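You operate a simulated robot arm through the tools that you are given. There is no shell and no other tool. Be economical: measure what you need, move in short steps, check, and stop when the job is done.

You are at the controls of a simulated two-armed robot. One attempt, no reset.

## Task
Move channel 1's roll to channel 3 and channel 2's roll to channel 1, then feed from channel 3.
Fine: dial on 3, third slider forward, grip shut last; leave the other rolls and controls as they are.
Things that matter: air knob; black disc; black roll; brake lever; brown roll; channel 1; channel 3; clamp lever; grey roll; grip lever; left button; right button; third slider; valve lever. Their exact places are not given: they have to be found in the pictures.

It is judged by the outcome, as a careful person would: the job done as asked, and still so three seconds after it is handed in. It fails if anything else is knocked over, pushed out of place, dropped, spilled or broken.

## Robot
Two 7-joint arms with two-finger grippers on one trunk, hanging from a carriage that runs on a gantry, over the field with the corners [-2.696, 1.032], [-2.701, -0.248], [-0.001, -0.257], [0.004, 1.023] (x, y) and turns from -360 to 327 degrees about z. Base frame: it is fixed where the carriage stands at the start and does not move with it; the origin is on the floor, on the carriage's upright axis, x ahead of it, y to its left, z up; the surface under the hand at the start is at about z = 0.8. Units: m, degrees, N and s.
The left shoulder is at the start at [0.04, 0.158, 1.127], the right one opposite. With the tool pointing down near the work surface each hand reaches from about 0.1 to 0.6 m from the robot's upright axis, wherever it stands, measured 20 degrees to its own side. Places, roughly: air knob [0.6, -0.5, 0.7]; black disc [0.5, 0.3, 0.6]; black roll [2.75, -2.25, 1.25]; brake lever [0.7, 0.4, 0.4]; brown roll [1.75, -2.25, 1.25]; channel 1 [0.4, -0.3, 0.8]; channel 3 [0.5, -0.3, 0.8]; clamp lever [0.7, -0.3, 0.5]; grey roll [2.25, -2.25, 1.25]; grip lever [0.6, 0, 0.9]; left button [0.7, -1.3, 0.7]; right button [0.7, -1.1, 0.7]; third slider [0.5, -0.2, 0.8]; valve lever [0.6, -0.7, 0.7]; white roll [2.5, -2, 0.5]; winder knob [0.7, -0.1, 0.6]. Payload 1.96 kg a hand.
Tool frame (each hand has its own): the origin (TCP) lies between the finger pads and is the grasp point; the fingertips stand 0.02 m ahead of it; z points along the fingers, y is the line along which they close. The gripper opens to 0.072 m. The gripper's body begins 0.038 m behind the TCP.
Orientation is told as [roll, pitch, yaw] about the base's x, y, z axes, in that order, counted from this pose: with the fingers straight down and closing along the base's y, the tool's x points along the base's -x, its y along +y and its z along -z.

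## Interface
- The arms move only by the tool apply_moves. It takes "left_deltas", "right_deltas" or both (then of equal length, played together; a hand with none holds still); each is one flat list of numbers, 7 for each row, row after row: the shift along the tool's x, y, z in units of 50 mm (1.0 is 50 mm), then the turn, a rotation vector about the tool's x, y, z in units of 4 degrees (1.0 is 4 degrees), then the opening in per cent of the stroke, from 0 (shut) to 100 (fully open). In form: [dx, dy, dz, ax, ay, az, hand, dx, dy, dz, ax, ay, az, hand, ...]. A call has 1 to 20 rows; each row shifts and turns the commanded pose from where the row before left it, along the tool's axes as they then stand. A call with a number of a shift or a turn outside -1 to 1 is refused whole. Each row takes 0.2 s and may step no farther than 0.05 m and 8.6 degrees from the row before; otherwise, or with a gripper value out of range, the whole call is refused. A pose out of reach is approached as far as the arm can. The call stops where the force on the tool passes 40 N (or 10 N more than at its start, if that is more) or the arm is blocked; 0.2 s more then pass. The fingers move at their own pace (about 0.045 m/s each) and stop on an object; they squeeze with about 27 N. The grip force told is the motor's: it shows also when the fingers shut on nothing. Time passes only in rows, and 0.2 s behind the last, so rows that do not move let the fingers close. It gives the time, the measured TCP pose, the force on the tool (base axes), the opening and the grip force at its end, in the units of the frame above (readings bear some noise), with the torque about the TCP (base axes, N m) and any sound that the robot's microphone picked up, and new pictures: "views" is both (left out), scene, wrist or none (wrist: the cameras of the hands that moved).
- Cameras (640 x 400 px; columns grow to the right, rows downward): "scene" is now at [0.2134, -0.0364, 1.4811]; the picture's right is [-0.56, -0.83, 0.00], its down [-0.73, 0.49, -0.48] and it looks along [0.40, -0.27, -0.88] (base axes); focal length 258 px, centre (320, 200). "left" rides on the left gripper at [0.071, -0.019, -0.082] in its tool frame; the picture's right is [0.26, 0.97, 0.00], its down [-0.67, 0.18, -0.72] and it looks along [-0.69, 0.19, 0.70] (tool axes); focal length 280 px, centre (320, 200). "right" rides on the right gripper at [0.071, 0.019, -0.082] in its tool frame; the picture's right is [-0.26, 0.96, 0.00], its down [-0.67, -0.18, -0.72] and it looks along [-0.69, -0.19, 0.70] (tool axes); focal length 280 px, centre (320, 200).
- move_column(by): slides the trunk up (or, below 0, down) by that many m; the arms and the scene camera ride with it, the base frame stays. It gives what a move gives, with no picture.
- base_move(legs): drives the robot by 1 to 6 legs, each [ahead, left, turn to the left] in m, m and degrees, along the robot's own axes; the way and the turn of a leg run together, so that a leg with both is an arc; at most 1.5 m and 180 degrees a leg. The arms and the cameras ride along, it lands a little off, and it stops where it bumps. It keeps to its track: a leg is cut to what the track allows. It gives what a move gives, and a new picture of the scene camera.
- head_to(pan, tilt): turns the head with the scene camera to pan (to the left, within 86 degrees either way) and tilt (down, from -29 to 69), counted from straight ahead of the robot. It gives what a move gives, and a new picture of the scene camera.
- measure_at(camera, pixels): for up to 12 pixels [column, row] of the newest picture of that camera ("zoom" is the newest enlarged one), the place [x, y, z] in the base frame of the surface seen there, good to about 0.002 m. The clock stands still meanwhile.
- inspect(camera, box): a new picture of the part [left, top, right, bottom] of that camera's present view, enlarged. The clock stands still meanwhile.
- job_done(): hands the job in; it is judged then, once.

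Work in short steps. Measure before you move; look again where a grasp or a placing could have gone wrong, and mend it. You have 80 turns and 260 pictures in all, those below and enlarged ones among them. Open the grippers and draw the arms clear of the work before you hand the job in, unless the task says otherwise; then end with one line.

The tools are called after "Call:" as a command line: name --argument value ..., lists and objects as JSON in quotes. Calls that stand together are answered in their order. apply_moves: Moves the arms, as the interface text tells. Its arguments: {"type":"object","properties":{"left_deltas":{"type":"array"},"right_deltas":{"type":"array"},"views":{"type":"string","enum":["both","scene","wrist","none"]}},"required":[]} The other tools are called the same way: move_column (by) slides the trunk up or down; base_move (legs) drives the base; head_to (pan, tilt) turns the head that bears the scene camera; measure_at (camera, pixels) gives the place of the surface under pixels of a picture; inspect (camera, box) takes an enlarged picture of a part of a camera's view; job_done () hands the job in.

At the start:

```text
t: 0.0
left_position: [0.3675, 0.0234, 1.1215]
left_ee_rot: [0.0, 0.0, 0.0]
left_force: [0.3, 0.7, -1.3]
left_wrist_torque: [0.01, 0.03, -0.05]
left_grip_width: 0.0719
left_grip_force: 0.1
right_position: [0.3404, -0.2916, 1.1634]
right_ee_rot: [0.0, -0.1, 0.1]
right_force: [0.0, 0.8, 0.5]
right_wrist_torque: [0.03, -0.01, 0.01]
right_grip_width: 0.0719
right_grip_force: 0.0
trunk travel left (down, up): [-0.45, 0.39]
robot x, y, heading: [0.0022, 0.0017, 0.1]
head pan, tilt: [-34.3, 61.4]
```

scene: 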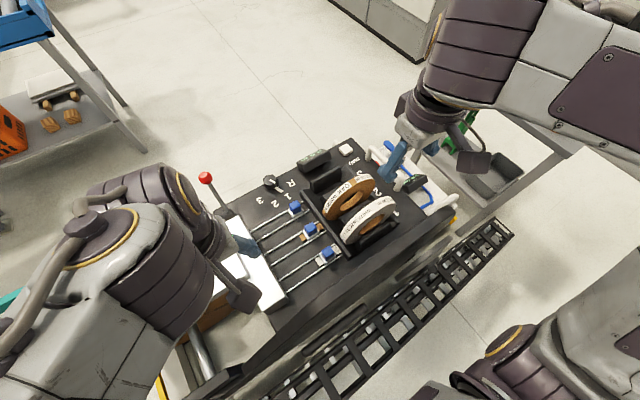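
right: 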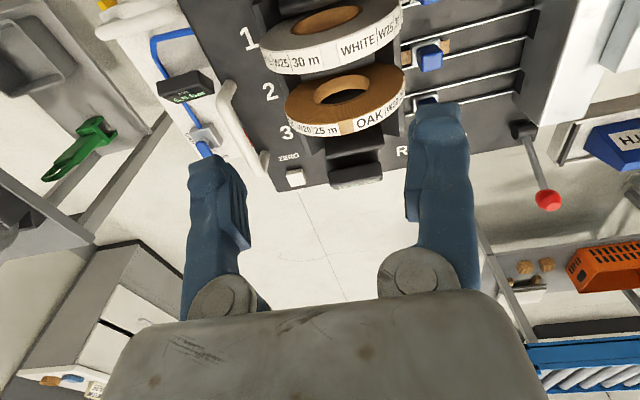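
left: 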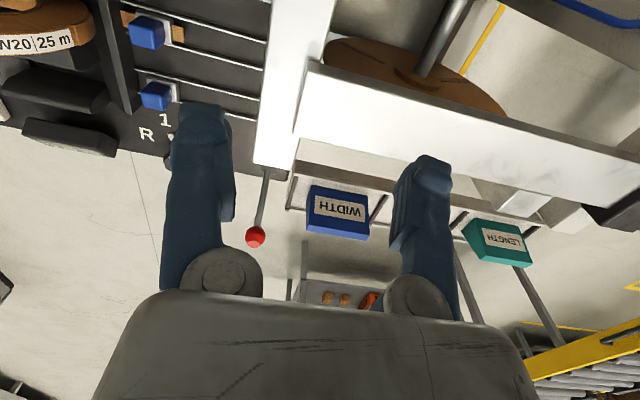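

The scene shows the feeder with two rolls (white and oak) around (345,205), sliders at (295,208),(310,230),(328,253), and the grip lever's red ball at (205,178). I'll enlarge these first.

Call:
inspect --camera "scene" --box '[180, 120, 480, 310]'

Call:
inspect --camera "right" --box '[130, 0, 570, 220]'

```text
2.11 times, centred on (330, 215) of scene
```

zoom: 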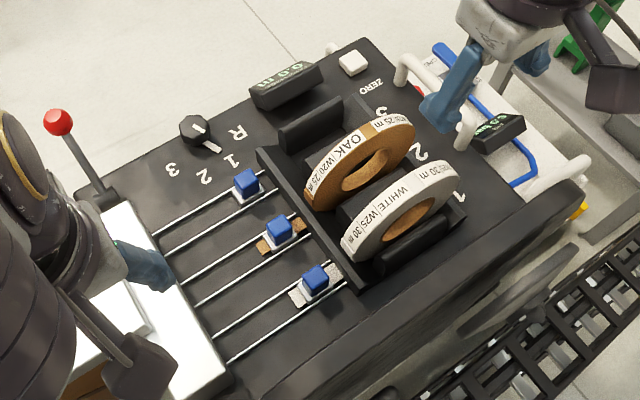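

```text
1.45 times, centred on (350, 110) of right
```

zoom: 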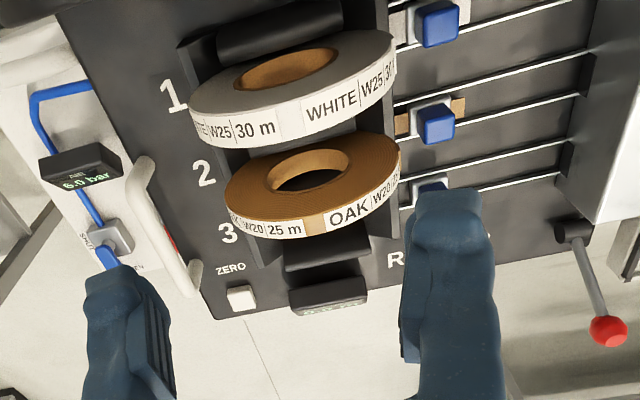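

The white roll is in channel 1 (near), oak in channel 2, and channel 3 (far) is empty. I'll measure rolls, slots, sliders, dial and lever in the scene.

Call:
inspect --camera "scene" --box '[280, 150, 420, 270]'

Call:
inspect --camera "scene" --box '[190, 150, 340, 250]'

Call:
measure_at --camera "scene" --pixels '[[295, 206], [310, 229], [327, 252], [271, 181], [205, 178], [228, 212], [347, 193], [366, 215], [322, 180], [333, 160], [300, 240], [345, 150]]'

```text
3.33 times, centred on (350, 210) of scene
```

zoom: 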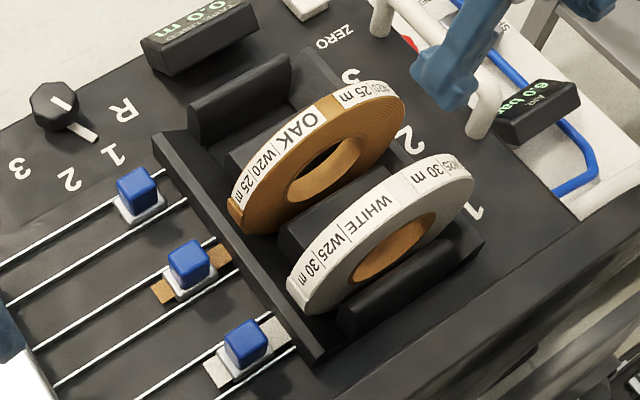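

```text
4.00 times, centred on (265, 200) of scene
```

zoom: 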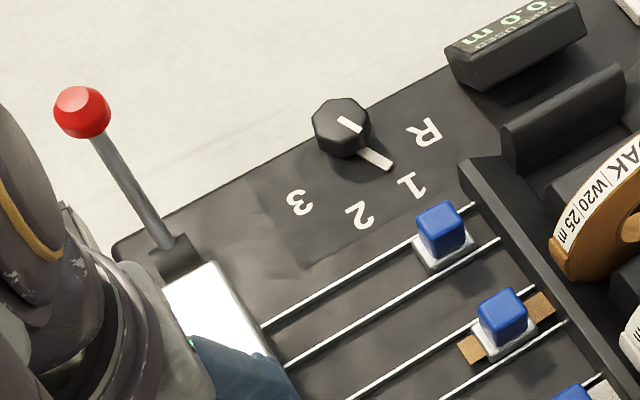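

```text
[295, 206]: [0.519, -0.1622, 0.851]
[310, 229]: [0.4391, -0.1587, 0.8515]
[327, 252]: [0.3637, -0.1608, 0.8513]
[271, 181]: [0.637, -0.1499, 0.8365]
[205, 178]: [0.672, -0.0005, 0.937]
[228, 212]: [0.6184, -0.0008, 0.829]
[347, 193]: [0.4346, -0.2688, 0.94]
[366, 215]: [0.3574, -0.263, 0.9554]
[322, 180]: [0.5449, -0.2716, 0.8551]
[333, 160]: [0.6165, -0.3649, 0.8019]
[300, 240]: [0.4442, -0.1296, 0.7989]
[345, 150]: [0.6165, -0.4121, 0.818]
```

Next I measure dial labels/pointer in the current zoom, then take a fresh zoom of the rolls.

Call:
measure_at --camera "zoom" --pixels '[[342, 112], [358, 128], [385, 165], [424, 131], [412, 187], [360, 215], [299, 202], [316, 115], [340, 152], [369, 130], [438, 212], [80, 95]]'

Call:
inspect --camera "scene" --box '[290, 150, 410, 270]'

```text
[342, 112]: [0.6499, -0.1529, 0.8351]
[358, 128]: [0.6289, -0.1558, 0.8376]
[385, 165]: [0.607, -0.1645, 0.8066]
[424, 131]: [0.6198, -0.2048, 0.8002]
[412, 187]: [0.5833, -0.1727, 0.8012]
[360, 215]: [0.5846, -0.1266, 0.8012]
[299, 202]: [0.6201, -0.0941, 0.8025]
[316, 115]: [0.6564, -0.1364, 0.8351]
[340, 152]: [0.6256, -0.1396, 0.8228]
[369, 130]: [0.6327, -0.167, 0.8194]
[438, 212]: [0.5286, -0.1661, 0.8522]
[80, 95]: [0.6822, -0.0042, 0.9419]
```

```text
3.33 times, centred on (350, 210) of scene
```

zoom: 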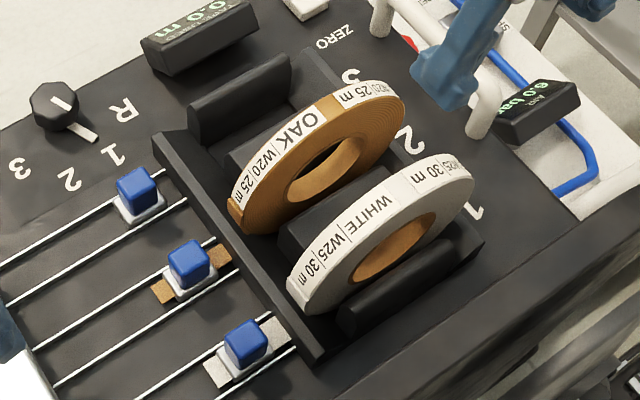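

Dial centre ≈(0.643,-0.149), on 1; 3 is 90° clockwise from above. Now measure rolls and slot dividers in the zoom.

Call:
measure_at --camera "zoom" --pixels '[[402, 180], [432, 160], [372, 190], [345, 212], [345, 240], [300, 285], [455, 195], [312, 125], [350, 95], [390, 95], [240, 200], [268, 225]]'

Call:
measure_at --camera "zoom" --pixels '[[240, 95], [250, 75], [265, 145], [245, 155], [310, 215], [420, 285], [345, 320], [180, 145], [310, 345], [220, 120], [480, 245], [320, 65]]'

```text
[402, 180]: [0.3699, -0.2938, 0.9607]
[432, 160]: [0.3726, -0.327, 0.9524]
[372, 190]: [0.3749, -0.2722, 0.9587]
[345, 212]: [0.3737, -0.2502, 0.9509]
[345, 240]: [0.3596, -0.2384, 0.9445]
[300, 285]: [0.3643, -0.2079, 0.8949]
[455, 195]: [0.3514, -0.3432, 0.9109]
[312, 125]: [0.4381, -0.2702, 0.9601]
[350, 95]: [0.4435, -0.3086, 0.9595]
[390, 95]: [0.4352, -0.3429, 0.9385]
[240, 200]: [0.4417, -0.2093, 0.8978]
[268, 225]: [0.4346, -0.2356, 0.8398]
```

```text
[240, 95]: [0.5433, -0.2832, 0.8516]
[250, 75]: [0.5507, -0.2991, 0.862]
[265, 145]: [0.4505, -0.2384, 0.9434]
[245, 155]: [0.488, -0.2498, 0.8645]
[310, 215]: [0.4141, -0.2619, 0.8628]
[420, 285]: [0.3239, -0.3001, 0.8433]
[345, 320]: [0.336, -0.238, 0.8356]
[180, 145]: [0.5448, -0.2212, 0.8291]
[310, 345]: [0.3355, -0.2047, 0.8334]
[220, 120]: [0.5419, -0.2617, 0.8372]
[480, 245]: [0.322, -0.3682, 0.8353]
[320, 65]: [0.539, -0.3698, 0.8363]
```

Rolls: white centre ≈(0.364,-0.288), oak ≈(0.440,-0.288), radius ≈0.077, tops 0.96; channel 3 ≈x 0.516. Turn the right hand so the fingers close along x, watching its camera for the slots.

Call:
apply_moves --right_deltas '[0, 0, 0, 0, 0, -1, 100, 0, 0, 0, 0, 0, -1, 100, 0, 0, 0, 0, 0, -1, 100, 0, 0, 0, 0, 0, -1, 100, 0, 0, 0, 0, 0, -1, 100, 0, 0, 0, 0, 0, -1, 100, 0, 0, 0, 0, 0, -1, 100, 0, 0, 0, 0, 0, -1, 100, 0, 0, 0, 0, 0, -1, 100, 0, 0, 0, 0, 0, -1, 100, 0, 0, 0, 0, 0, -1, 100, 0, 0, 0, 0, 0, -1, 100, 0, 0, 0, 0, 0, -1, 100, 0, 0, 0, 0, 0, -1, 100, 0, 0, 0, 0, 0, -1, 100, 0, 0, 0, 0, 0, -1, 100, 0, 0, 0, 0, 0, -1, 100, 0, 0, 0, 0, 0, -1, 100, 0, 0, 0, 0, 0, -1, 100, 0, 0, 0, 0, 0, -1, 100]' --views "none"

Call:
apply_moves --right_deltas '[0, 0, 0, 0, 0, -1, 100, 0, 0, 0, 0, 0, -1, 100, 0, 0, 0, 0, 0, -0.5, 100, 0, 0, 0, 0, 0, 0, 100]' --views "both"

```text
t: 4.2
left_position: [0.3664, 0.0246, 1.1225]
left_ee_rot: [0.0, 0.0, 0.1]
left_force: [0.7, -0.7, 0.4]
left_wrist_torque: [0.02, 0.01, 0.0]
left_grip_width: 0.072
left_grip_force: 0.0
right_position: [0.3402, -0.2923, 1.1628]
right_ee_rot: [0.0, 0.1, 80.0]
right_force: [-0.1, 0.0, 0.2]
right_wrist_torque: [0.02, 0.01, 0.01]
right_grip_width: 0.0723
right_grip_force: 0.1
trunk travel left (down, up): [-0.45, 0.39]
robot x, y, heading: [0.0016, -0.0002, 0.1]
head pan, tilt: [-34.3, 61.4]
```

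```text
t: 5.2
left_position: [0.3671, 0.0252, 1.1214]
left_ee_rot: [-0.1, 0.1, 0.0]
left_force: [0.4, -0.2, -0.6]
left_wrist_torque: [-0.01, 0.01, 0.01]
left_grip_width: 0.0722
left_grip_force: 0.1
right_position: [0.3395, -0.2915, 1.1626]
right_ee_rot: [-0.1, 0.0, 90.0]
right_force: [0.2, -0.5, 0.3]
right_wrist_torque: [0.0, 0.01, 0.01]
right_grip_width: 0.072
right_grip_force: 0.0
trunk travel left (down, up): [-0.45, 0.39]
robot x, y, heading: [0.0014, 0.0, 0.1]
head pan, tilt: [-34.3, 61.4]
```

scene: 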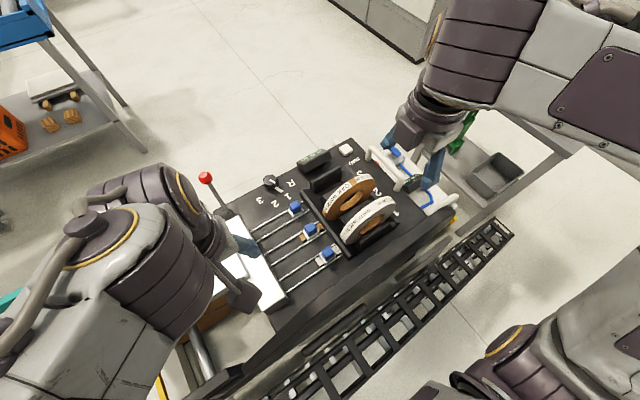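
right: 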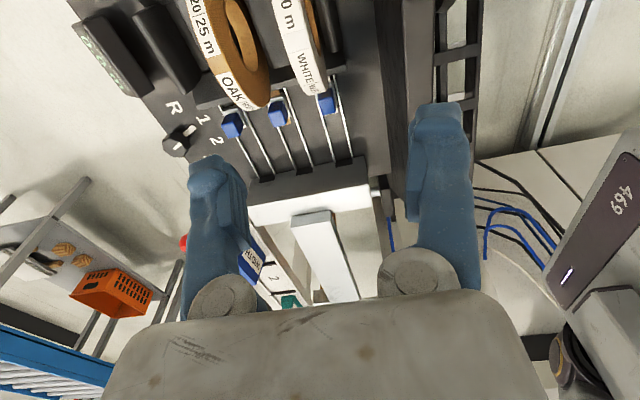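

Hand yaw is 90 now (tool x = -y, tool y = -x). I move it back in y to look down into the slots from the side.

Call:
apply_moves --right_deltas '[0.8, -0.55, 0, 0, 0, 0, 100, 0.8, -0.55, 0, 0, 0, 0, 100, 0.8, -0.55, 0, 0, 0, 0, 100, 0.8, -0.55, 0, 0, 0, 0, 100]' --views "wrist"

Call:
inspect --camera "right" --box '[160, 0, 440, 175]'

```text
t: 6.2
left_position: [0.367, 0.0241, 1.1219]
left_ee_rot: [0.0, 0.0, 0.0]
left_force: [-0.4, 1.0, -0.3]
left_wrist_torque: [0.01, -0.02, 0.01]
left_grip_width: 0.0722
left_grip_force: 0.2
right_position: [0.4531, -0.4512, 1.1618]
right_ee_rot: [0.2, 0.1, 89.8]
right_force: [-0.8, -0.2, 0.2]
right_wrist_torque: [0.03, 0.04, 0.01]
right_grip_width: 0.0721
right_grip_force: 0.1
trunk travel left (down, up): [-0.45, 0.39]
robot x, y, heading: [0.0009, -0.0012, 0.1]
head pan, tilt: [-34.3, 61.4]
```

right: 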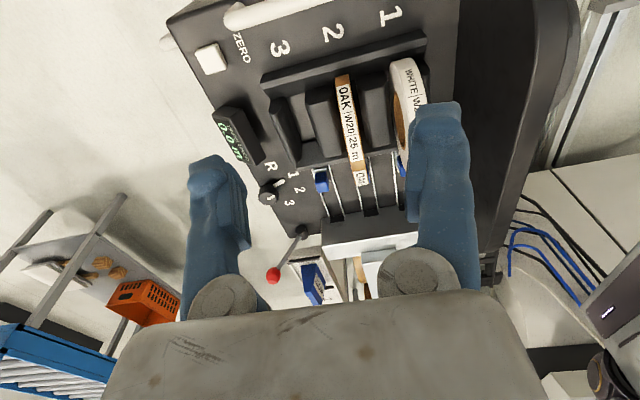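

```text
2.29 times, centred on (300, 88) of right
```

zoom: 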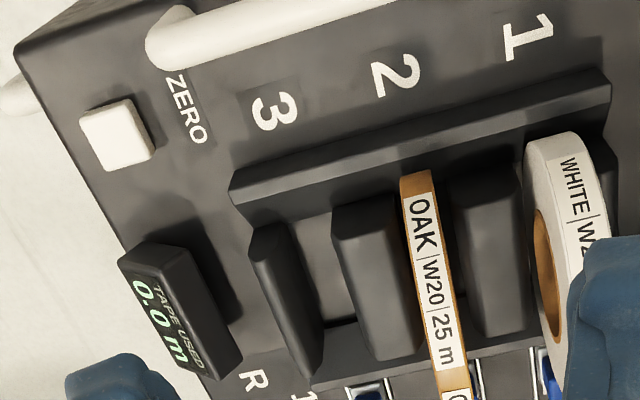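

Slot 3 is visible at zoom (320,270) between dividers. I measure divider edges and slot walls.

Call:
measure_at --camera "zoom" --pixels '[[260, 228], [290, 232], [318, 370], [336, 210], [385, 205], [375, 355], [395, 262], [310, 250], [328, 300], [415, 176], [445, 330], [480, 190]]'

Call:
measure_at --camera "zoom" --pixels '[[470, 230], [510, 210], [280, 260], [345, 290], [400, 300], [300, 180], [300, 215], [340, 330], [235, 180], [404, 185], [434, 178], [560, 140]]'

```text
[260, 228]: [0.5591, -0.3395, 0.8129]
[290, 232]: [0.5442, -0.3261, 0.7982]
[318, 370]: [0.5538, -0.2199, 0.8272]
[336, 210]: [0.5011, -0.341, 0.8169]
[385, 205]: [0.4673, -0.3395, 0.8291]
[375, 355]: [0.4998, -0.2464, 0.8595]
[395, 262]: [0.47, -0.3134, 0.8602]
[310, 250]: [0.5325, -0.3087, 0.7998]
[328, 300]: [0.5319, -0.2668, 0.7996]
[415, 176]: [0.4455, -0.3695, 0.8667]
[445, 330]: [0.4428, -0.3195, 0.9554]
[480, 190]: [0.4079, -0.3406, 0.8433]
```

```text
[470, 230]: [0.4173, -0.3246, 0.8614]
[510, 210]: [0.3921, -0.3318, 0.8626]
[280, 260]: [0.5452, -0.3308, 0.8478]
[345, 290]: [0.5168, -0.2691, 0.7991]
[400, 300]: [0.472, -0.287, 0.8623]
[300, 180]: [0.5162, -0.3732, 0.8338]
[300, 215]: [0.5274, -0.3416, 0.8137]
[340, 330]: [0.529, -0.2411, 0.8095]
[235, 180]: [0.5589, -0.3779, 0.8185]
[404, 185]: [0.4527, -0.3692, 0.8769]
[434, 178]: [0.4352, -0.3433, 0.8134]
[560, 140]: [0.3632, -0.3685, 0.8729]
```

Slot 3 spans x≈0.502–0.545 (centre 0.523), floor 0.80; rolls r≈0.08 at y≈-0.289. I bring the right hand above the white roll.

Call:
apply_moves --right_deltas '[-0.81, 0.445, 0, 0, 0, 0, 100, -0.81, 0.445, 0, 0, 0, 0, 100, -0.81, 0.445, 0, 0, 0, 0, 100, -0.81, 0.445, 0, 0, 0, 0, 100, 0, 0, 1, 0, 0, 0, 100, 0, 0, 1, 0, 0, 0, 100, 0, 0, 1, 0, 0, 0, 100, 0, 0, 0, 0, 0, 0, 100]' --views "both"

```text
t: 8.0
left_position: [0.3678, 0.0248, 1.1208]
left_ee_rot: [0.0, 0.1, 0.0]
left_force: [0.4, 0.6, -0.3]
left_wrist_torque: [0.0, 0.0, 0.01]
left_grip_width: 0.072
left_grip_force: 0.0
right_position: [0.364, -0.2881, 1.0129]
right_ee_rot: [0.0, 0.0, 90.0]
right_force: [-0.2, -0.3, -0.3]
right_wrist_torque: [-0.01, -0.01, 0.0]
right_grip_width: 0.0722
right_grip_force: 0.1
trunk travel left (down, up): [-0.45, 0.39]
robot x, y, heading: [0.0024, 0.0018, 0.1]
head pan, tilt: [-34.3, 61.4]
```

scene: 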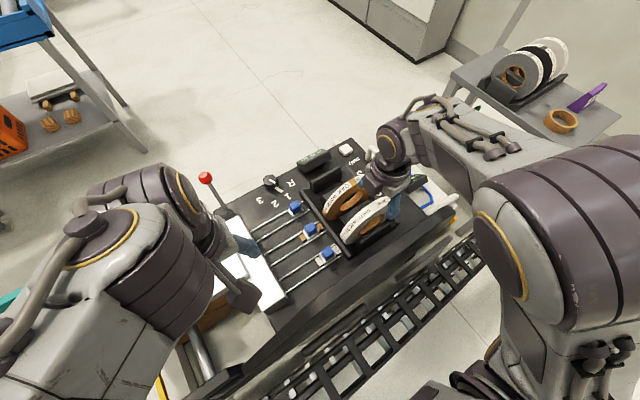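
right: 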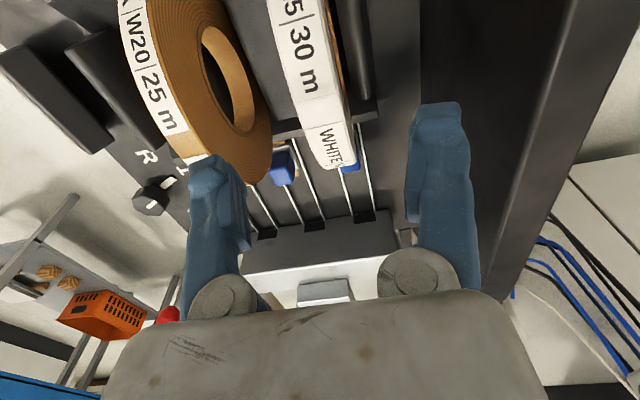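

The white roll sits between the fingers (cols ~250 and 410). Descend to z≈0.941 and close.

Call:
apply_moves --right_deltas '[0, 0, 0.5, 0, 0, 0, 100, 0, 0, 0.5, 0, 0, 0, 100, 0, 0, 0.44, 0, 0, 0, 100, 0, 0, 0, 0, 0, 0, 100, 0, 0, 0, 0, 0, 0, 40, 0, 0, 0, 0, 0, 0, 0, 0, 0, 0, 0, 0, 0, 0, 0, 0, 0, 0, 0, 0, 0, 0, 0, 0, 0, 0, 0, 0]' --views "both"

```text
t: 10.0
left_position: [0.3675, 0.025, 1.121]
left_ee_rot: [0.0, -0.1, 0.1]
left_force: [0.1, -0.1, 0.2]
left_wrist_torque: [0.04, 0.05, 0.0]
left_grip_width: 0.0719
left_grip_force: 0.1
right_position: [0.3624, -0.2882, 0.9421]
right_ee_rot: [0.1, 0.0, 90.0]
right_force: [0.8, -0.4, 0.2]
right_wrist_torque: [-0.07, -0.01, -0.02]
right_grip_width: 0.0243
right_grip_force: 27.3
trunk travel left (down, up): [-0.45, 0.39]
robot x, y, heading: [-0.0013, -0.0001, 0.1]
head pan, tilt: [-34.3, 61.4]
```

scene: 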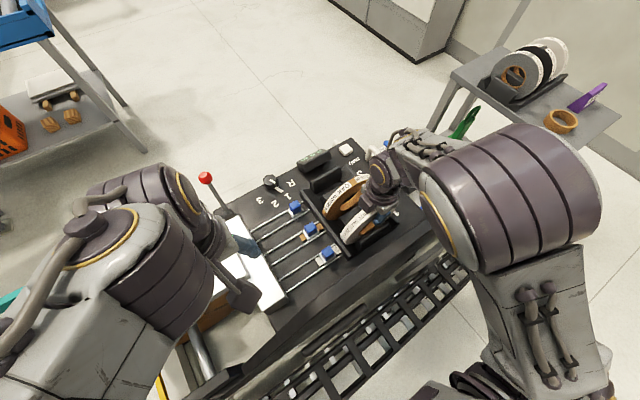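
right: 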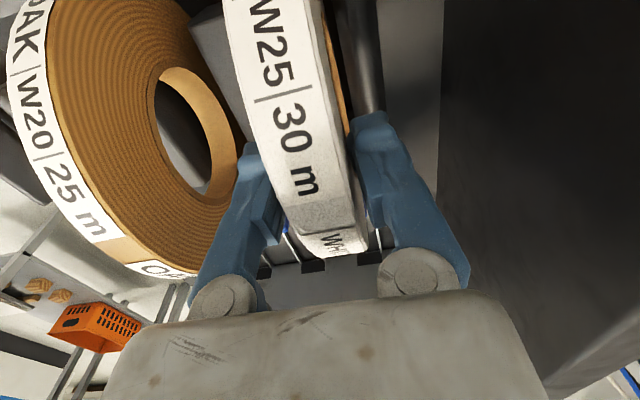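

Gripped at 24 mm width. Lift straight up 0.2 m.

Call:
apply_moves --right_deltas '[0, 0, -0.3, 0, 0, 0, 0, 0, 0, -0.5, 0, 0, 0, 0, 0, 0, -0.5, 0, 0, 0, 0, 0, 0, -0.5, 0, 0, 0, 0, 0, 0, -0.5, 0, 0, 0, 0, 0, 0, -0.5, 0, 0, 0, 0, 0, 0, -0.5, 0, 0, 0, 0, 0, 0, -0.5, 0, 0, 0, 0, 0, 0, -0.4, 0, 0, 0, 0, 0, 0, 0, 0, 0, 0, 0]' --views "both"

```text
t: 12.2
left_position: [0.3662, 0.0255, 1.1218]
left_ee_rot: [0.0, 0.0, 0.0]
left_force: [-1.0, 0.5, -0.9]
left_wrist_torque: [-0.01, -0.04, -0.03]
left_grip_width: 0.0718
left_grip_force: 0.0
right_position: [0.3618, -0.2905, 1.1507]
right_ee_rot: [0.0, 0.0, 90.1]
right_force: [0.7, 0.4, -2.7]
right_wrist_torque: [-0.03, 0.02, 0.01]
right_grip_width: 0.0245
right_grip_force: 26.7
trunk travel left (down, up): [-0.45, 0.39]
robot x, y, heading: [0.0011, -0.0019, 0.1]
head pan, tilt: [-34.3, 61.4]
```

scene: 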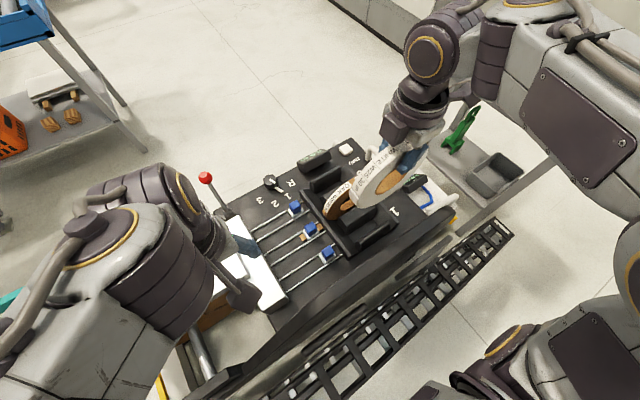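
right: 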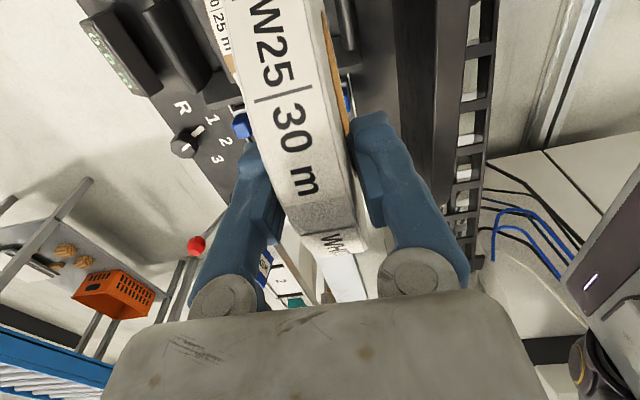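

Lifted cleanly. Move +x by 0.161 to over slot 3 and look.

Call:
apply_moves --right_deltas '[0, -0.5, 0, 0, 0, 0, 0, 0, -0.7, 0, 0, 0, 0, 0, 0, -0.7, 0, 0, 0, 0, 0, 0, -0.7, 0, 0, 0, 0, 0, 0, -0.62, 0, 0, 0, 0, 0, 0, 0, 0, 0, 0, 0, 0, 0, 0, 0, 0, 0, 0, 0]' --views "both"

Call:
inspect --camera "scene" --box '[280, 130, 440, 270]'

```text
t: 13.8
left_position: [0.3674, 0.0244, 1.1207]
left_ee_rot: [0.0, 0.0, 0.1]
left_force: [-0.1, 0.1, 0.5]
left_wrist_torque: [-0.01, 0.01, -0.02]
left_grip_width: 0.0719
left_grip_force: 0.0
right_position: [0.5226, -0.2898, 1.1495]
right_ee_rot: [0.1, 0.0, 90.0]
right_force: [-0.7, 0.3, -3.4]
right_wrist_torque: [0.02, 0.0, 0.02]
right_grip_width: 0.0246
right_grip_force: 26.1
trunk travel left (down, up): [-0.45, 0.39]
robot x, y, heading: [0.0025, -0.0002, -0.2]
head pan, tilt: [-34.3, 61.4]
```

scene: 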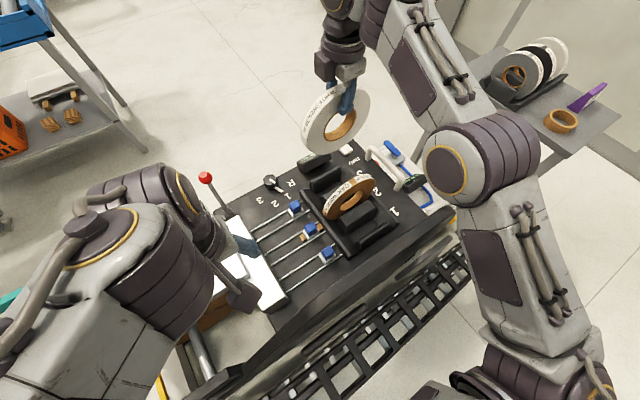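
right: 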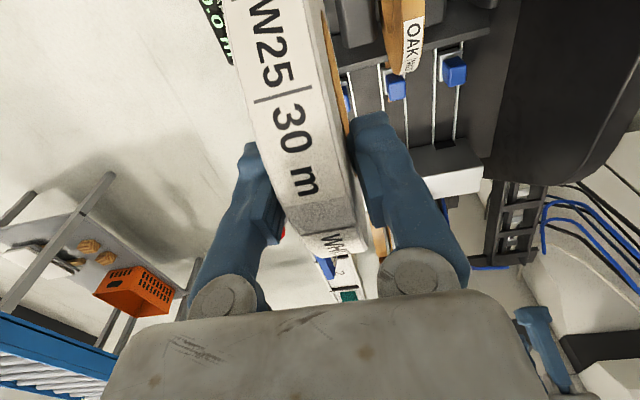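

```text
2.86 times, centred on (360, 200) of scene
```

zoom: 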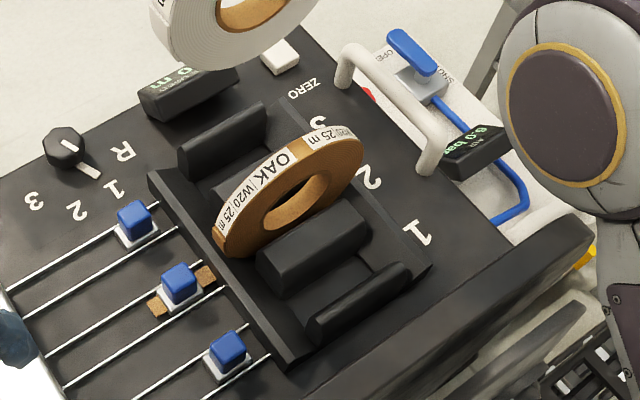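

Tail of the white came along with it. I measure slot 1 and recheck slot 3 walls here before lowering.

Call:
measure_at --camera "zoom" --pixels '[[355, 262], [300, 295], [365, 255], [365, 285], [325, 325], [315, 310], [290, 260], [215, 165], [255, 125], [345, 235], [230, 180], [205, 180]]'

```text
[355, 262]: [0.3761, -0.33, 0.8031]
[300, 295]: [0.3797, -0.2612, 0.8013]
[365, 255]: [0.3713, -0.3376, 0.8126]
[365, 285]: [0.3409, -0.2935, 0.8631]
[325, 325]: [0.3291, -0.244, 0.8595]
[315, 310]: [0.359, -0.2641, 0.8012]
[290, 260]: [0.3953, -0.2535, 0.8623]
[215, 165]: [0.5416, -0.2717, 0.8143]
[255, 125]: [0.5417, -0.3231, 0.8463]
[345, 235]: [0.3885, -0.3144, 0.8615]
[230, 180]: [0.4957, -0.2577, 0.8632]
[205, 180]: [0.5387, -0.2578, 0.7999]
```

Slot 3 centre x≈0.522, matching the hand at 0.5226. Lower to where the roll bottom is just above the divider tops, and check.

Call:
apply_moves --right_deltas '[0, 0, 0.5, 0, 0, 0, 0, 0, 0, 0.6, 0, 0, 0, 0, 0, 0, 0.6, 0, 0, 0, 0, 0, 0, 0.6, 0, 0, 0, 0, 0, 0, 0.3, 0, 0, 0, 0, 0, 0, 0, 0, 0, 0, 0]' --views "both"

Call:
inspect --camera "scene" --box '[280, 130, 420, 250]'

```text
t: 15.2
left_position: [0.3668, 0.0244, 1.1211]
left_ee_rot: [0.0, 0.0, -0.1]
left_force: [0.1, -0.3, 0.2]
left_wrist_torque: [-0.04, 0.01, 0.02]
left_grip_width: 0.0718
left_grip_force: 0.0
right_position: [0.5218, -0.2903, 1.0213]
right_ee_rot: [0.1, 0.0, 90.0]
right_force: [0.1, -0.1, -4.4]
right_wrist_torque: [-0.01, 0.02, -0.01]
right_grip_width: 0.0248
right_grip_force: 27.2
trunk travel left (down, up): [-0.45, 0.39]
robot x, y, heading: [0.0001, 0.0037, -0.0]
head pan, tilt: [-34.3, 61.4]
```

scene: 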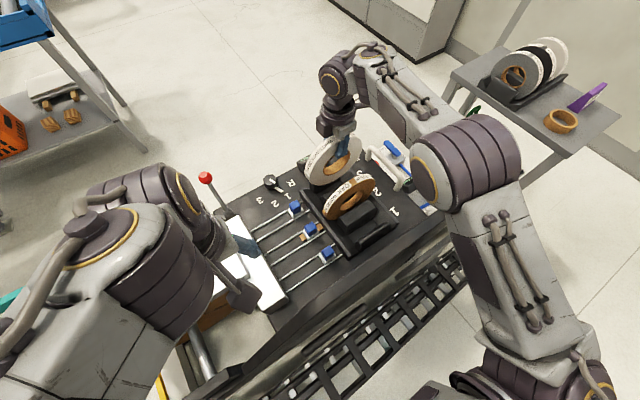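
right: 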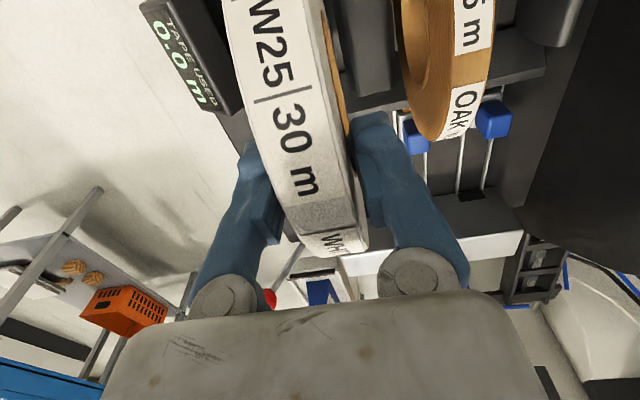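

```text
3.33 times, centred on (350, 190) of scene
```

zoom: 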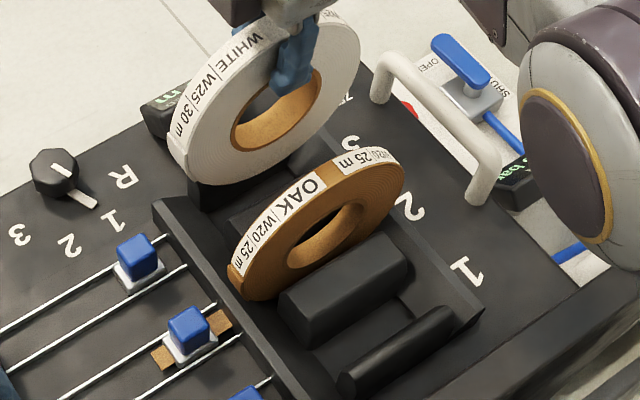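

Aligned over slot 3. Lower the remaining ~0.077 m slowly.

Call:
apply_moves --right_deltas '[0, 0, 0.3, 0, 0, 0, 0, 0, 0, 0.3, 0, 0, 0, 0, 0, 0, 0.3, 0, 0, 0, 0, 0, 0, 0.3, 0, 0, 0, 0, 0, 0, 0.2, 0, 0, 0, 0, 0, 0, 0.1, 0, 0, 0, 0, 0, 0, 0.06, 0, 0, 0, 0, 0, 0, 0, 0, 0, 0, 0]' --views "both"

```text
t: 17.0
left_position: [0.3676, 0.0254, 1.1205]
left_ee_rot: [0.0, 0.0, -0.1]
left_force: [-0.7, -0.3, 0.1]
left_wrist_torque: [-0.02, 0.04, 0.01]
left_grip_width: 0.0723
left_grip_force: 0.0
right_position: [0.522, -0.2886, 0.9422]
right_ee_rot: [0.0, 0.1, 90.0]
right_force: [0.4, -0.4, -3.9]
right_wrist_torque: [0.04, 0.02, -0.02]
right_grip_width: 0.0246
right_grip_force: 27.0
trunk travel left (down, up): [-0.45, 0.39]
robot x, y, heading: [-0.0015, 0.0, 0.3]
head pan, tilt: [-34.3, 61.4]
```

scene: 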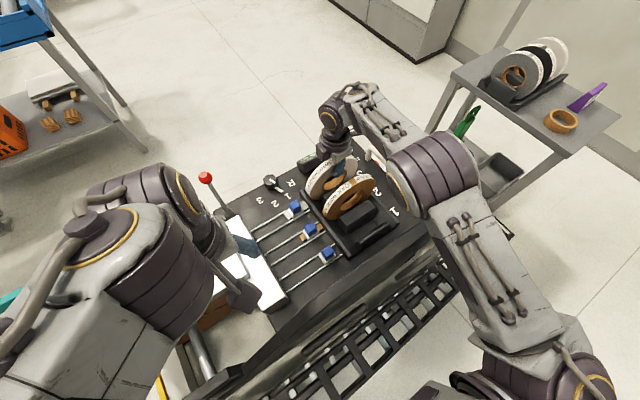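
right: 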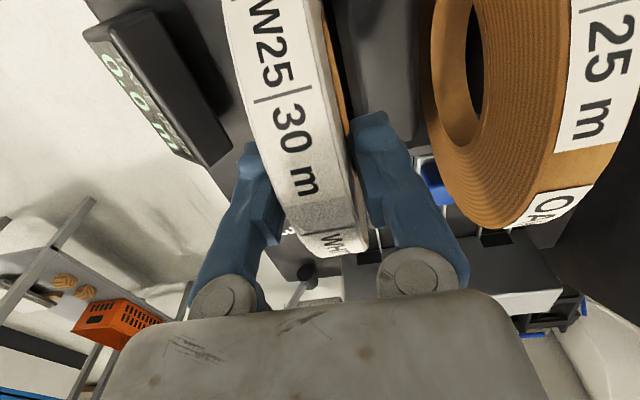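

The weight still hangs on the hand (-3.9 N), so I creep down 3 mm and read the force.

Call:
apply_moves --right_deltas '[0, 0, 0.02, 0, 0, 0, 0, 0, 0, 0.02, 0, 0, 0, 0, 0, 0, 0.02, 0, 0, 0, 0, 0, 0, 0, 0, 0, 0, 0]' --views "none"

```text
t: 18.0
left_position: [0.3676, 0.0246, 1.1223]
left_ee_rot: [0.0, 0.0, 0.0]
left_force: [0.4, -0.5, 0.4]
left_wrist_torque: [0.02, -0.01, -0.01]
left_grip_width: 0.0718
left_grip_force: 0.1
right_position: [0.5251, -0.2891, 0.9413]
right_ee_rot: [-0.1, 0.0, 89.9]
right_force: [-2.0, 2.2, 19.6]
right_wrist_torque: [0.02, 0.06, 0.0]
right_grip_width: 0.0247
right_grip_force: 27.5
trunk travel left (down, up): [-0.45, 0.39]
robot x, y, heading: [0.0017, -0.0012, -0.2]
head pan, tilt: [-34.3, 61.4]
```

Floor contact. Ease up about 1 mm, open, and rise.

Call:
apply_moves --right_deltas '[0, 0, -0.03, 0, 0, 0, 0, 0, 0, 0, 0, 0, 0, 0, 0, 0, 0, 0, 0, 0, 60, 0, 0, 0, 0, 0, 0, 80, 0, 0, 0, 0, 0, 0, 80]' --views "wrist"

Call:
apply_moves --right_deltas '[0, 0, -0.3, 0, 0, 0, 80, 0, 0, -0.7, 0, 0, 0, 80, 0, 0, -1, 0, 0, 0, 80, 0, 0, -1, 0, 0, 0, 80, 0, 0, 0, 0, 0, 0, 80]' --views "scene"

Call:
inspect --camera "scene" --box '[280, 130, 420, 250]'

```text
t: 19.2
left_position: [0.3665, 0.0252, 1.1223]
left_ee_rot: [0.0, -0.1, 0.1]
left_force: [-0.4, -0.4, -0.4]
left_wrist_torque: [0.03, 0.0, -0.02]
left_grip_width: 0.0718
left_grip_force: 0.1
right_position: [0.5229, -0.2896, 0.9407]
right_ee_rot: [0.0, 0.1, 90.0]
right_force: [-0.1, -0.8, 0.8]
right_wrist_torque: [0.01, 0.01, 0.01]
right_grip_width: 0.0575
right_grip_force: 0.0
trunk travel left (down, up): [-0.45, 0.39]
robot x, y, heading: [0.0006, 0.0004, -0.2]
head pan, tilt: [-34.3, 61.4]
```

right: 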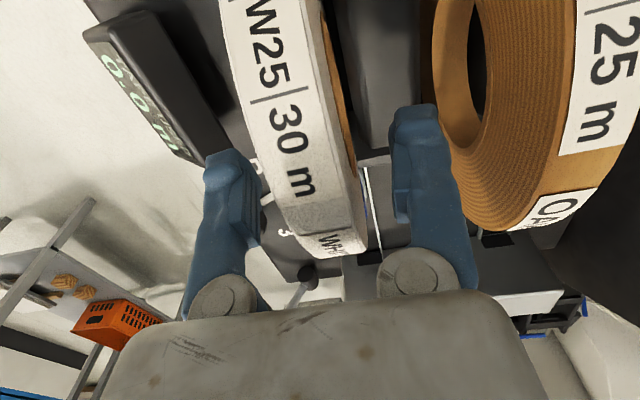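

```text
t: 20.4
left_position: [0.3679, 0.0247, 1.1225]
left_ee_rot: [0.0, 0.1, 0.0]
left_force: [0.3, -0.1, -0.2]
left_wrist_torque: [0.02, 0.02, -0.01]
left_grip_width: 0.0719
left_grip_force: 0.1
right_position: [0.5216, -0.2893, 1.0914]
right_ee_rot: [0.0, 0.0, 90.0]
right_force: [-0.8, 0.6, -0.4]
right_wrist_torque: [-0.01, 0.0, 0.03]
right_grip_width: 0.0576
right_grip_force: 0.1
trunk travel left (down, up): [-0.45, 0.39]
robot x, y, heading: [0.0003, 0.0004, -0.2]
head pan, tilt: [-34.3, 61.4]
```

scene: 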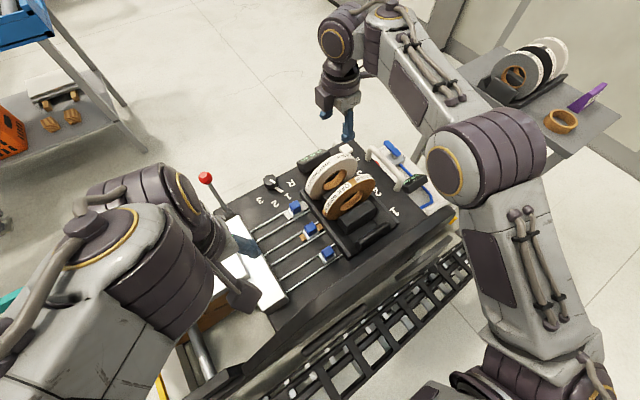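

```text
3.33 times, centred on (350, 190) of scene
```

zoom: 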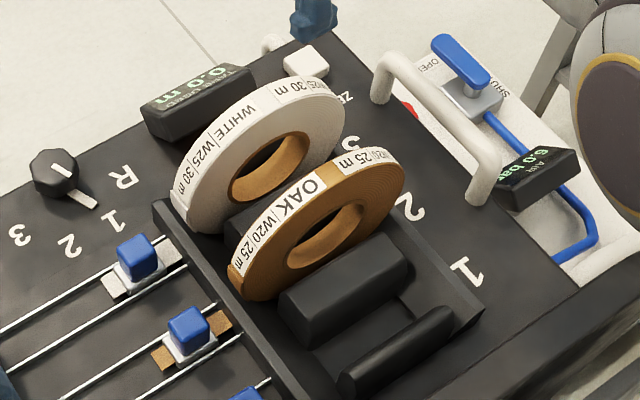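

White stands in channel 3 and its tail registered in slider 3. Now the oak roll: move to x≈0.444 above it and lower to z≈1.01, then look.

Call:
apply_moves --right_deltas '[0, 0.8, 0, 0, 0, 0, 80, 0, 0.76, 0, 0, 0, 0, 80, 0, 0, 0.8, 0, 0, 0, 80, 0, 0, 0.8, 0, 0, 0, 80, 0, 0, 0, 0, 0, 0, 80]' --views "wrist"

Call:
inspect --camera "scene" --box '[280, 130, 420, 250]'

```text
t: 21.6
left_position: [0.3664, 0.0249, 1.1214]
left_ee_rot: [0.0, 0.0, 0.0]
left_force: [0.4, -0.7, -0.2]
left_wrist_torque: [0.0, -0.06, 0.03]
left_grip_width: 0.0721
left_grip_force: 0.0
right_position: [0.4446, -0.2892, 1.0119]
right_ee_rot: [0.0, 0.0, 89.9]
right_force: [-0.7, -0.3, -0.3]
right_wrist_torque: [0.0, -0.02, -0.01]
right_grip_width: 0.0578
right_grip_force: 0.1
trunk travel left (down, up): [-0.45, 0.39]
robot x, y, heading: [0.0011, 0.0001, 0.0]
head pan, tilt: [-34.3, 61.4]
```

right: 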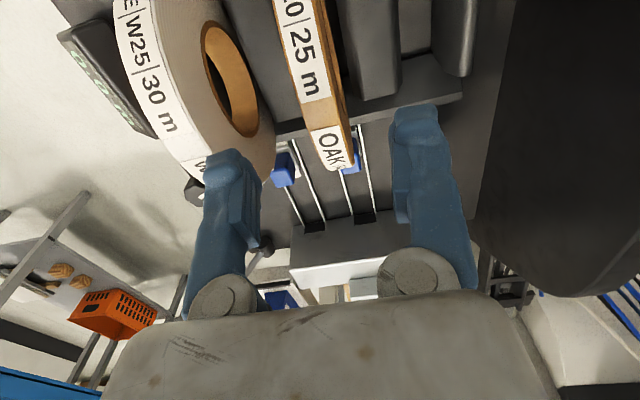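

```text
3.33 times, centred on (350, 190) of scene
```

zoom: 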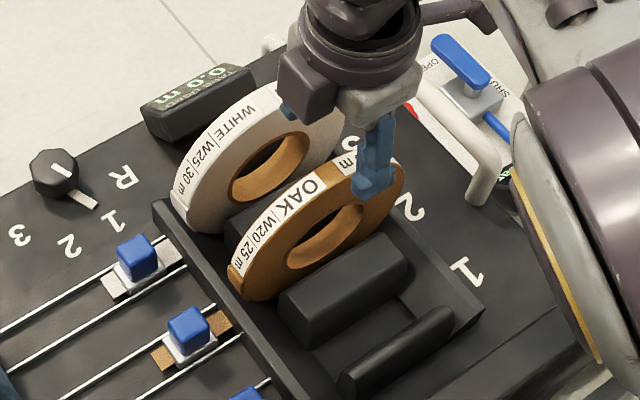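

Oak is centred between the fingers. Descend to 0.942, close, and lift slowly.

Call:
apply_moves --right_deltas '[0, 0, 0.5, 0, 0, 0, 80, 0, 0, 0.5, 0, 0, 0, 80, 0, 0, 0.4, 0, 0, 0, 80, 0, 0, 0, 0, 0, 0, 80, 0, 0, 0, 0, 0, 0, 0, 0, 0, 0, 0, 0, 0, 0, 0, 0, 0, 0, 0, 0, 0, 0, 0, 0, 0, 0, 0, 0, 0, 0, 0, 0, 0, 0, 0]' --views "wrist"

Call:
apply_moves --right_deltas '[0, 0, -0.3, 0, 0, 0, 0, 0, 0, -0.5, 0, 0, 0, 0, 0, 0, -0.5, 0, 0, 0, 0, 0, 0, -0.5, 0, 0, 0, 0, 0, 0, -0.5, 0, 0, 0, 0, 0, 0, 0, 0, 0, 0, 0]' --views "both"

```text
t: 23.6
left_position: [0.3662, 0.0243, 1.1211]
left_ee_rot: [0.0, 0.0, 0.1]
left_force: [0.4, 0.7, 0.3]
left_wrist_torque: [-0.02, 0.01, 0.01]
left_grip_width: 0.0719
left_grip_force: 0.1
right_position: [0.4454, -0.2908, 0.9404]
right_ee_rot: [0.0, -0.1, 90.0]
right_force: [0.6, 0.5, -0.3]
right_wrist_torque: [-0.01, -0.02, 0.01]
right_grip_width: 0.0195
right_grip_force: 27.8
trunk travel left (down, up): [-0.45, 0.39]
robot x, y, heading: [0.0013, -0.005, 0.1]
head pan, tilt: [-34.3, 61.4]
```

right: 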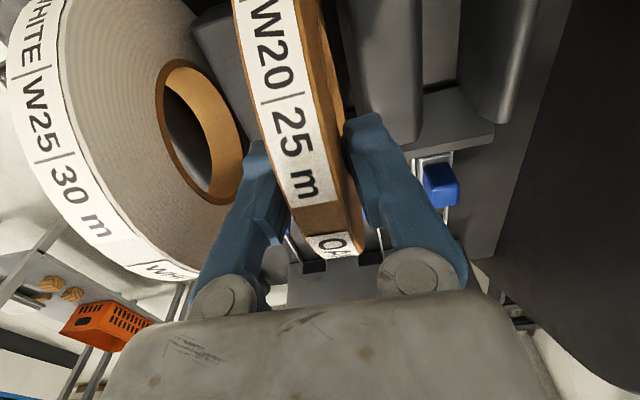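

```text
t: 25.0
left_position: [0.3674, 0.0255, 1.1214]
left_ee_rot: [0.0, 0.0, 0.0]
left_force: [0.4, -0.1, -0.6]
left_wrist_torque: [0.0, 0.01, 0.01]
left_grip_width: 0.0717
left_grip_force: 0.1
right_position: [0.4448, -0.2878, 1.057]
right_ee_rot: [0.0, 0.0, 90.0]
right_force: [0.5, -0.3, -3.0]
right_wrist_torque: [0.01, 0.01, 0.01]
right_grip_width: 0.0193
right_grip_force: 27.3
trunk travel left (down, up): [-0.45, 0.39]
robot x, y, heading: [0.0013, 0.0023, 0.1]
head pan, tilt: [-34.3, 61.4]
```

scene: 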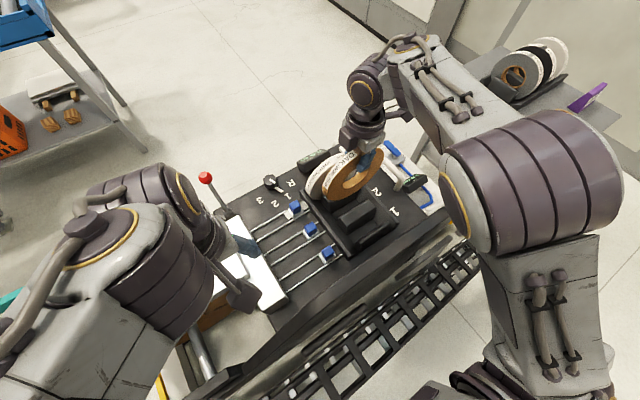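
right: 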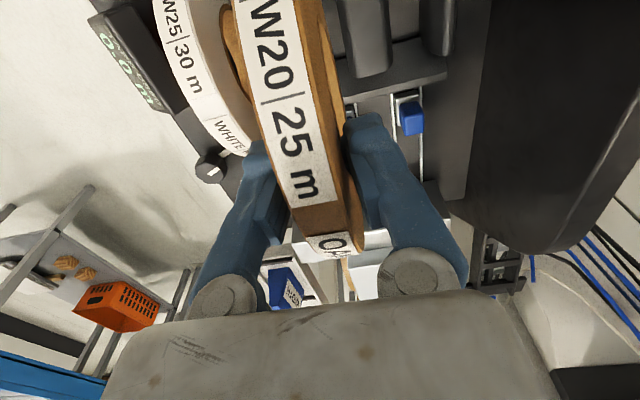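

Oak is lifted clear (bottom ≈0.915). Move to x≈0.365 and lower part-way.

Call:
apply_moves --right_deltas '[0, 0.5, 0, 0, 0, 0, 0, 0, 0.6, 0, 0, 0, 0, 0, 0, 0.49, 0, 0, 0, 0, 0, 0, 0, 0, 0, 0, 0, 0, 0, 0, 0.5, 0, 0, 0, 0, 0, 0, 0.3, 0, 0, 0, 0, 0, 0, 0, 0, 0, 0, 0]' --views "both"

Call:
inspect --camera "scene" --box '[280, 150, 440, 280]'

```text
t: 26.6
left_position: [0.3664, 0.0246, 1.1219]
left_ee_rot: [0.0, 0.1, 0.0]
left_force: [0.4, 0.3, -0.7]
left_wrist_torque: [0.01, 0.0, 0.02]
left_grip_width: 0.0718
left_grip_force: 0.0
right_position: [0.365, -0.289, 1.0178]
right_ee_rot: [0.1, 0.0, 89.9]
right_force: [0.6, -0.2, -2.8]
right_wrist_torque: [0.01, 0.03, 0.01]
right_grip_width: 0.0195
right_grip_force: 27.4
trunk travel left (down, up): [-0.45, 0.39]
robot x, y, heading: [0.0017, -0.0006, 0.0]
head pan, tilt: [-34.3, 61.4]
```

scene: 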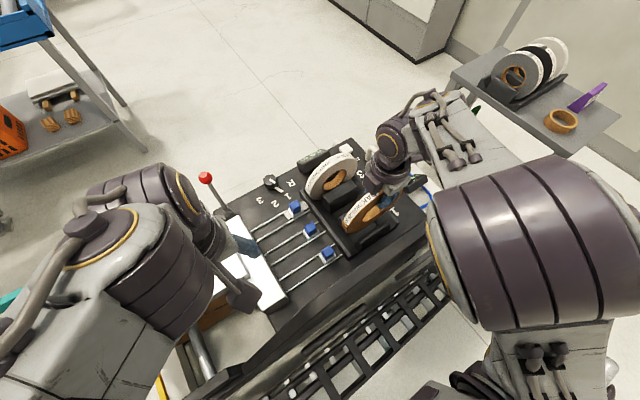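
right: 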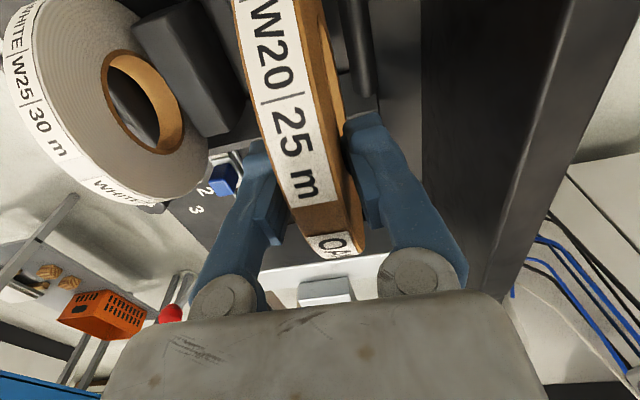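

```text
3.08 times, centred on (360, 215) of scene
```

zoom: 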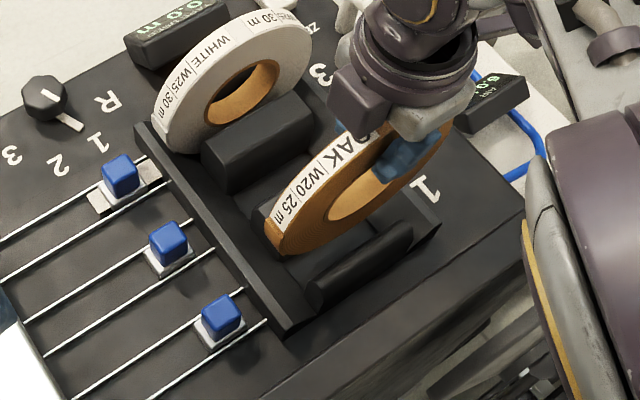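

Aligned over slot 1. Lower 0.075 m to just above floor contact.

Call:
apply_moves --right_deltas '[0, 0, 0.3, 0, 0, 0, 0, 0, 0, 0.3, 0, 0, 0, 0, 0, 0, 0.3, 0, 0, 0, 0, 0, 0, 0.3, 0, 0, 0, 0, 0, 0, 0.2, 0, 0, 0, 0, 0, 0, 0.08, 0, 0, 0, 0, 0, 0, 0.04, 0, 0, 0, 0, 0, 0, 0, 0, 0, 0, 0]' --views "wrist"

```text
t: 28.4
left_position: [0.3669, 0.0251, 1.1229]
left_ee_rot: [0.1, -0.2, 0.0]
left_force: [-0.5, 0.1, -0.1]
left_wrist_torque: [-0.05, 0.0, 0.02]
left_grip_width: 0.0719
left_grip_force: 0.0
right_position: [0.366, -0.2891, 0.9413]
right_ee_rot: [-0.1, -0.1, 90.0]
right_force: [-1.5, 2.4, 13.8]
right_wrist_torque: [0.36, 0.11, 0.04]
right_grip_width: 0.0196
right_grip_force: 27.1
trunk travel left (down, up): [-0.45, 0.39]
robot x, y, heading: [-0.0043, 0.0018, 0.0]
head pan, tilt: [-34.3, 61.4]
```

right: 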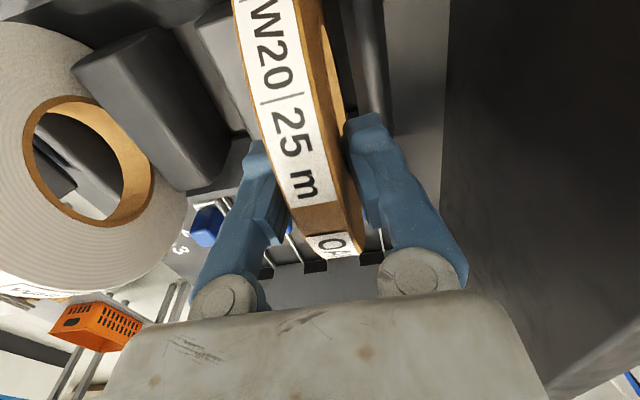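

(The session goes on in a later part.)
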